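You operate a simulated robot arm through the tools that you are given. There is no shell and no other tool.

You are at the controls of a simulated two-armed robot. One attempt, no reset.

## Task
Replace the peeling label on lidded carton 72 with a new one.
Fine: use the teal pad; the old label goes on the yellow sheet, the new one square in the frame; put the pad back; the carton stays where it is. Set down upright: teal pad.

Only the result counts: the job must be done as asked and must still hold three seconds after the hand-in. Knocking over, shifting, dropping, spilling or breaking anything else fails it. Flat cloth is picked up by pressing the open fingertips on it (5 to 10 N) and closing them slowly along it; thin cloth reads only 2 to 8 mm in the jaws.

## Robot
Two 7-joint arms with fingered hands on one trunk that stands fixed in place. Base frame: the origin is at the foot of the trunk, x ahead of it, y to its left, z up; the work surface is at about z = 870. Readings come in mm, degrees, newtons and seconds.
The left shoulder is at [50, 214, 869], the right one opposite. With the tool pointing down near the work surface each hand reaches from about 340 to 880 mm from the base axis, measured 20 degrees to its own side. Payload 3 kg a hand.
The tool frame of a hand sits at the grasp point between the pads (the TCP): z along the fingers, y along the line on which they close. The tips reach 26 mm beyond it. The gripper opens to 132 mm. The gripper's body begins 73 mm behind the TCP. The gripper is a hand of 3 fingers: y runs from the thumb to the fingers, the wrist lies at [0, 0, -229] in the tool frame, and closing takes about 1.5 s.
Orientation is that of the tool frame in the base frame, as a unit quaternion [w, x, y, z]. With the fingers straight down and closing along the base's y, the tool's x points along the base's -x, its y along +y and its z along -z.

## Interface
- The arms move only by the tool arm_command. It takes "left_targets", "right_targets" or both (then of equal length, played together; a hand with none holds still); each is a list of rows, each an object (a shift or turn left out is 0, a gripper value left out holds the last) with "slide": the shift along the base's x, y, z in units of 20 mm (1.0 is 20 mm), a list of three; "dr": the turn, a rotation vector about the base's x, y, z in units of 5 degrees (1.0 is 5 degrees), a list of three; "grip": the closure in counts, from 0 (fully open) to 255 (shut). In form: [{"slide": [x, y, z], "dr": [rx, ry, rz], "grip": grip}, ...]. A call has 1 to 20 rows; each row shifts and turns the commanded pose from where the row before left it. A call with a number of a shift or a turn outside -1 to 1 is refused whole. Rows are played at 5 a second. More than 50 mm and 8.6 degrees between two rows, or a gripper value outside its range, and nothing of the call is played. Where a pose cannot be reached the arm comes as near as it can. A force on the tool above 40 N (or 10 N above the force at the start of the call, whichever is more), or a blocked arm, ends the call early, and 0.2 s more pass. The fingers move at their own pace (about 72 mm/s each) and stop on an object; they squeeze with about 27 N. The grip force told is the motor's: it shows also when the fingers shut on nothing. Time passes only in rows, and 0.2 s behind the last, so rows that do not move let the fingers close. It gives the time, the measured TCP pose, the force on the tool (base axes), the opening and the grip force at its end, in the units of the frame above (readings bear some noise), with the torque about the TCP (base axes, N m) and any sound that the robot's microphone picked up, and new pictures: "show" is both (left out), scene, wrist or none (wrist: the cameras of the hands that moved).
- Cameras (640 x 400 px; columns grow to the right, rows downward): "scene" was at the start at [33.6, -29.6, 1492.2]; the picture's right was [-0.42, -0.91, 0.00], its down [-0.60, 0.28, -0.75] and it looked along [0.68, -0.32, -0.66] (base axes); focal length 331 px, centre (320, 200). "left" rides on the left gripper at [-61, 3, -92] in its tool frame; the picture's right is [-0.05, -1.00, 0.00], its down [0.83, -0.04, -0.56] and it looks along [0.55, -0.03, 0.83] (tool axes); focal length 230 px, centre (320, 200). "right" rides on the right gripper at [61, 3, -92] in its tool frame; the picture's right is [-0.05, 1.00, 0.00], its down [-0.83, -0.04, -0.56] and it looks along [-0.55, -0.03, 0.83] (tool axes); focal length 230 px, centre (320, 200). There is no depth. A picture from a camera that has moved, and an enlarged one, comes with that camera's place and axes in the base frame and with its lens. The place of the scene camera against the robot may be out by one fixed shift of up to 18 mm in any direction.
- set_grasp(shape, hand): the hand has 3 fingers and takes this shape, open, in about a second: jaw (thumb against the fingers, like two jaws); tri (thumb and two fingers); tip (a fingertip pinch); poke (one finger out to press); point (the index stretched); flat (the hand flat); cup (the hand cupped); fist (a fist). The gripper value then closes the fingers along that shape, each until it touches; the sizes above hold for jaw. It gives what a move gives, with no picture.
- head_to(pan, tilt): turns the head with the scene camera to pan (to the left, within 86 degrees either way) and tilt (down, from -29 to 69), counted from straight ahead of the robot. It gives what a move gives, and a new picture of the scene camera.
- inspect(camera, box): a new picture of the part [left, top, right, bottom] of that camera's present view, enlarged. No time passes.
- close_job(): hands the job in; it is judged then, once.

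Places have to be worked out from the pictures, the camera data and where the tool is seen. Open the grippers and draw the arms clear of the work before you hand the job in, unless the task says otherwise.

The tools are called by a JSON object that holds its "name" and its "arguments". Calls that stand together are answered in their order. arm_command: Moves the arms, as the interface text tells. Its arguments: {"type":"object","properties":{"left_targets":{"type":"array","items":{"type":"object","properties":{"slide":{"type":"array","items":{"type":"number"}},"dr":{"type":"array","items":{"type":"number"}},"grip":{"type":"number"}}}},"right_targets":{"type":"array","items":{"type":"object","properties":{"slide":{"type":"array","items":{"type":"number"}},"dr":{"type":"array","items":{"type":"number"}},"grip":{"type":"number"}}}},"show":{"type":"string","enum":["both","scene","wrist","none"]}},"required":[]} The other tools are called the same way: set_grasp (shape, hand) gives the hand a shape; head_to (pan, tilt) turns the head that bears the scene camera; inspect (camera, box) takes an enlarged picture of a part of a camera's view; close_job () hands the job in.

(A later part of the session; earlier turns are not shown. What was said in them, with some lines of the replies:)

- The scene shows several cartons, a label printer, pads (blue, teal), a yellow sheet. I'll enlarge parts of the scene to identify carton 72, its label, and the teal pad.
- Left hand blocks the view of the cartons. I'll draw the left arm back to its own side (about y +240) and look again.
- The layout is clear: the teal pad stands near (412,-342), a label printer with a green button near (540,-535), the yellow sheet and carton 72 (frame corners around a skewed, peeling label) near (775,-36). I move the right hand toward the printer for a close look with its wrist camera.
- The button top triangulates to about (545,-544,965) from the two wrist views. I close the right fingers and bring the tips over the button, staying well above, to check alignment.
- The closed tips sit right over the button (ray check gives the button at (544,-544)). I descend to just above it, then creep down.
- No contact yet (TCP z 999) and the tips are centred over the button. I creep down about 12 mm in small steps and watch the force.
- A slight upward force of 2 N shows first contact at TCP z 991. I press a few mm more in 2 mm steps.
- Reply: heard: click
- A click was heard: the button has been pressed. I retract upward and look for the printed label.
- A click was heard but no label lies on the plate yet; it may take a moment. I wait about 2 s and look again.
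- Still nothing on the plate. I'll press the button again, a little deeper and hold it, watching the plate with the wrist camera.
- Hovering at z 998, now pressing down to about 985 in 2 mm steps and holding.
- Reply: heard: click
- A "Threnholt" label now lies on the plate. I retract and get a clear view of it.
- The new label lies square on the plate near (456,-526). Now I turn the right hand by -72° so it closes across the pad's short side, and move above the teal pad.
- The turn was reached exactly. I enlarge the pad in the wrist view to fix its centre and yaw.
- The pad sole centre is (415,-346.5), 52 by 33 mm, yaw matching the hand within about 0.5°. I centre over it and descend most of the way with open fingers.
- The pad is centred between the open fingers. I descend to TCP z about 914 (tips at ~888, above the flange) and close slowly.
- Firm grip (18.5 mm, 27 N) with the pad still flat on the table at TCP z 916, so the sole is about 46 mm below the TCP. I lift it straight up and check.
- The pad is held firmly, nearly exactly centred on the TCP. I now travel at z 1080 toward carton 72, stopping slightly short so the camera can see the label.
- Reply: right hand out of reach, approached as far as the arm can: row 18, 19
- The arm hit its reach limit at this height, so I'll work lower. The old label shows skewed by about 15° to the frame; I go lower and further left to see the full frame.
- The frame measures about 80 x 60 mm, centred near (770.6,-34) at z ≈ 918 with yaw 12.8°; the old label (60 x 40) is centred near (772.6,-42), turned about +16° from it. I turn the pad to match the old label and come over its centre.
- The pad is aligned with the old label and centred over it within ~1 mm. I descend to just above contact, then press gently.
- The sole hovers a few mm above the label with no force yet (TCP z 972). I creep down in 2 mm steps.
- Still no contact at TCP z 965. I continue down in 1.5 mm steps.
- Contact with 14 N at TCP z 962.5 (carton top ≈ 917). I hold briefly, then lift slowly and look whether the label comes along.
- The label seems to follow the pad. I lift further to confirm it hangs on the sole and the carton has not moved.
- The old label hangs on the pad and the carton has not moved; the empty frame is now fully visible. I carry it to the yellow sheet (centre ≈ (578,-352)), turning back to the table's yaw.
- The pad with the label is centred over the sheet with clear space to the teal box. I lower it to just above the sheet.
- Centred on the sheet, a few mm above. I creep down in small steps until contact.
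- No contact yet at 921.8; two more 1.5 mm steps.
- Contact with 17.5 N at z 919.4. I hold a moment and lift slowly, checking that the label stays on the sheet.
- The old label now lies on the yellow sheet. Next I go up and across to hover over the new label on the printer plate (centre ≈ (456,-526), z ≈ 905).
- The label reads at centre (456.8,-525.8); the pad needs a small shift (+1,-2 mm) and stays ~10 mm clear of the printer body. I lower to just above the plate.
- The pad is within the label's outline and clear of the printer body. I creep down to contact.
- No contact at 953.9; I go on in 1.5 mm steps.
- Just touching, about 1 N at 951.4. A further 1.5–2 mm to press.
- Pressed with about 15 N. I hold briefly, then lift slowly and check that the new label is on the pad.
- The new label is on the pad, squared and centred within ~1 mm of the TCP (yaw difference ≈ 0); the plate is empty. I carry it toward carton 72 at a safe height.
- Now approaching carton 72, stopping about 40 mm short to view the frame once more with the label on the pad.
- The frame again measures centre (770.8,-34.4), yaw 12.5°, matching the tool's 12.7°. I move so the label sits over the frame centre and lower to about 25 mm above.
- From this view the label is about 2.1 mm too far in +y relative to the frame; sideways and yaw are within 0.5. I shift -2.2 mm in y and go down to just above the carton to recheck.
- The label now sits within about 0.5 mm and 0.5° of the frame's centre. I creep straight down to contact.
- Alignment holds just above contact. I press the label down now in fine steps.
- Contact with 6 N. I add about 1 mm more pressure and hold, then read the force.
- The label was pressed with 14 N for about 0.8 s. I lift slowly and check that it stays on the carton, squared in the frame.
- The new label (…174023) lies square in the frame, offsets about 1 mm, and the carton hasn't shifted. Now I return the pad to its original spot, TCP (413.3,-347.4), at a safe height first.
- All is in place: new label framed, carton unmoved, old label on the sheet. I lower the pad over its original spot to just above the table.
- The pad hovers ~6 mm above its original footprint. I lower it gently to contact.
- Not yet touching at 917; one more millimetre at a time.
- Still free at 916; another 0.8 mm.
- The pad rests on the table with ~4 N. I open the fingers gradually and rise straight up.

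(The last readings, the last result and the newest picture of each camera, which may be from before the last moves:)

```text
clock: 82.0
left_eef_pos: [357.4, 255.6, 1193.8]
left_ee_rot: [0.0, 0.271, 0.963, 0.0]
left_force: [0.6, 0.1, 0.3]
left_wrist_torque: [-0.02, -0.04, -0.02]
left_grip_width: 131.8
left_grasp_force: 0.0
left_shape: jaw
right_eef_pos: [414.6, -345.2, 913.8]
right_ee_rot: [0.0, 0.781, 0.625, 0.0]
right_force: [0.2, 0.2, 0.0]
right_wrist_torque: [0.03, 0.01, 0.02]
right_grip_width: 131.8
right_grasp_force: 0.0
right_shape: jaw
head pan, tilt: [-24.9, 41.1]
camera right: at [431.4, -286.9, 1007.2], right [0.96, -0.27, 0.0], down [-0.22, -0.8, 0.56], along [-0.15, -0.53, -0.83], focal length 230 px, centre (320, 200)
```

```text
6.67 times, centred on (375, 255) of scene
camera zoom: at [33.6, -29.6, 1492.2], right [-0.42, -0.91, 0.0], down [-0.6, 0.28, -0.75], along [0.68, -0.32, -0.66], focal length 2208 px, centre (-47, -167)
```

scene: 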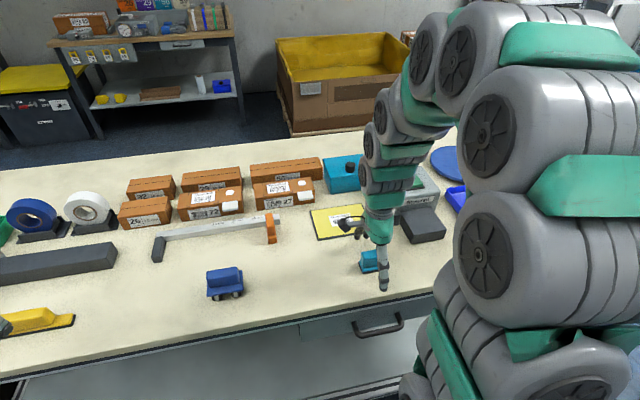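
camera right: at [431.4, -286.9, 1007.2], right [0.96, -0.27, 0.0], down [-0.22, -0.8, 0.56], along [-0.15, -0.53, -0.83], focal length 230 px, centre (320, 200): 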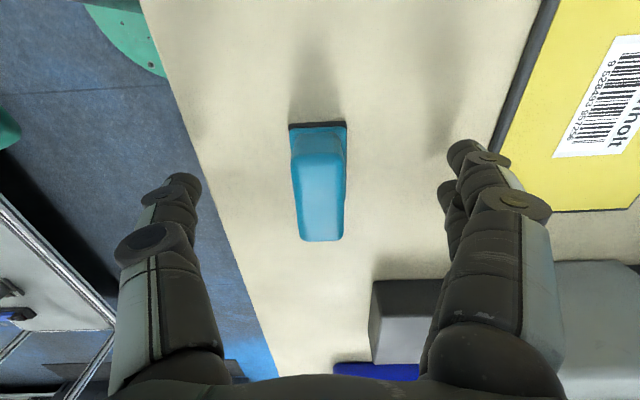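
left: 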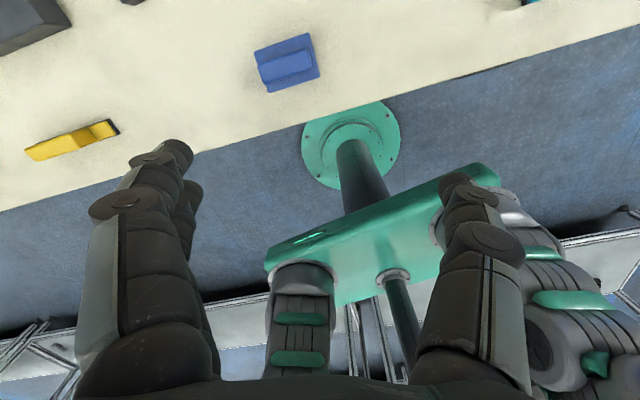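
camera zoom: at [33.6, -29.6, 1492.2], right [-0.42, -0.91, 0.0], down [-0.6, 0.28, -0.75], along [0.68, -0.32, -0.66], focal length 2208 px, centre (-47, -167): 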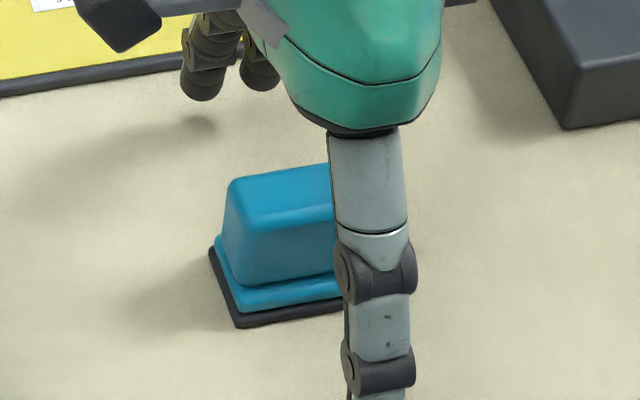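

The pad stands upright and free at its original place. I raise the right hand straight up and draw it back to its starting area, clear of the work.

{"name": "arm_command", "arguments": {"right_targets": [{"slide": [0, 0, 0.5]}, {"slide": [0, 0, 1]}, {"slide": [0, 0, 1]}, {"slide": [0, 0, 1]}, {"slide": [0, 0, 1]}, {"slide": [0, 0, 1]}, {"slide": [0, 0, 1]}, {"slide": [0, 0, 1]}, {"slide": [0, 0, 1]}, {"slide": [0, 0, 1]}, {"slide": [0, 0, 1]}, {"slide": [0, 0, 1]}, {"slide": [-0.4, -0.5, 1]}, {"slide": [-0.6, -0.6, 1]}, {"slide": [-0.6, -0.6, 0.5]}, {"slide": [-0.6, -0.6, 0]}, {"slide": [-0.6, -0.6, 0]}, {"slide": [0, 0, 0]}]}}

{"name": "inspect", "arguments": {"camera": "scene", "box": [130, 150, 290, 250]}}

{"name": "inspect", "arguments": {"camera": "scene", "box": [300, 160, 460, 285]}}

```text
clock: 85.8
left_eef_pos: [357.9, 255.1, 1194.7]
left_ee_rot: [0.0, 0.27, 0.963, 0.0]
left_force: [0.3, -0.2, 0.1]
left_wrist_torque: [0.02, 0.0, -0.01]
left_grip_width: 131.7
left_grasp_force: 0.0
left_shape: jaw
right_eef_pos: [358.7, -404.3, 1195.2]
right_ee_rot: [0.001, 0.781, 0.625, 0.0]
right_force: [0.0, 0.3, 0.0]
right_wrist_torque: [-0.01, -0.01, 0.02]
right_grip_width: 132.2
right_grasp_force: 0.0
right_shape: jaw
head pan, tilt: [-24.9, 41.1]
camera right: at [375.2, -345.3, 1287.4], right [0.96, -0.27, 0.0], down [-0.22, -0.8, 0.56], along [-0.15, -0.53, -0.83], focal length 230 px, centre (320, 200)
```

scene: 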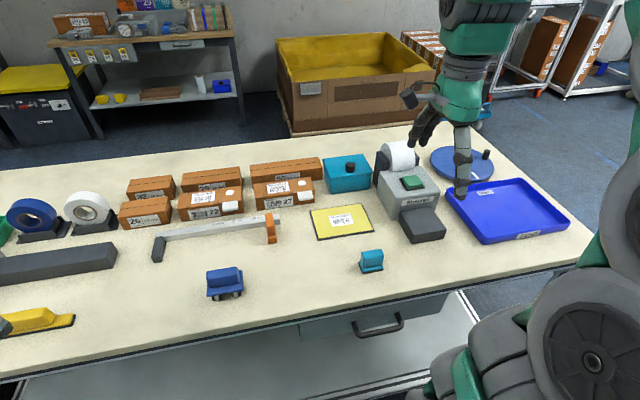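
right: 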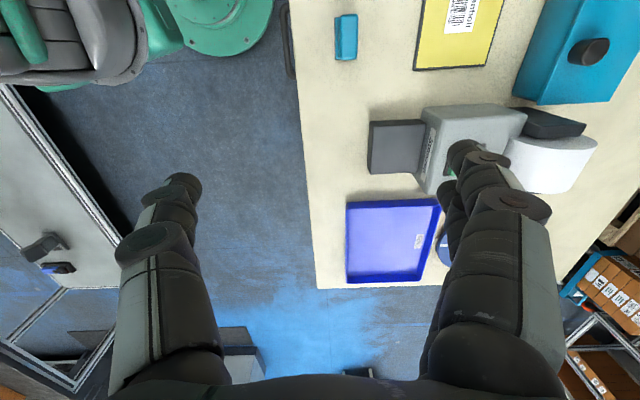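

```text
4.00 times, centred on (210, 200) of scene
camera zoom: at [33.6, -29.6, 1492.2], right [-0.42, -0.91, 0.0], down [-0.6, 0.28, -0.75], along [0.68, -0.32, -0.66], focal length 1325 px, centre (760, 200)
```

zoom: 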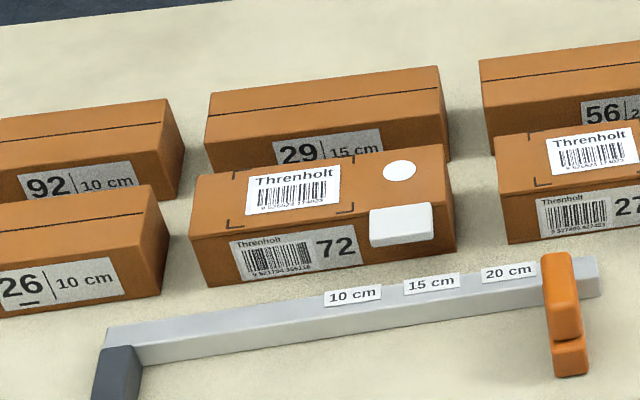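

```text
3.20 times, centred on (380, 222) of scene
camera zoom: at [33.6, -29.6, 1492.2], right [-0.42, -0.91, 0.0], down [-0.6, 0.28, -0.75], along [0.68, -0.32, -0.66], focal length 1060 px, centre (128, 128)
```

zoom: 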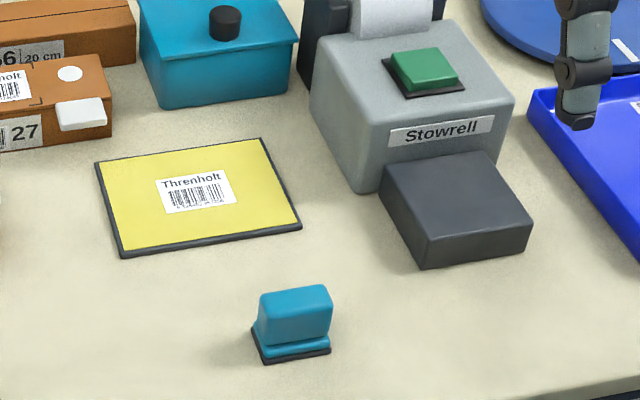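

Everything checks out: the new label is square in the frame on carton 72, the old one is on the yellow sheet, and the teal pad stands upright at its place. Both hands are open and clear of the work, so I hand in the job.

{"name": "close_job", "arguments": {}}

```text
The job is handed in.
```

The peeling label on carton 72 has been replaced, and the job is handed in. I don't have the judging result.

- **New label:** barcode 9 526524 174023 from the printer, stuck square in the frame. By my camera readings it is about 1 mm off centre and within about 1° of square.
- **Old label:** stuck near the middle of the yellow sheet.
- **Teal pad:** standing upright back on its original spot, within about 2 mm.
- **Carton 72:** its position in the pictures is the same before and after.

The first press of the printer button clicked but gave no label. A second, longer press printed one, and I saw no spare label afterwards.

Both grippers are open and the arms are clear of the work.
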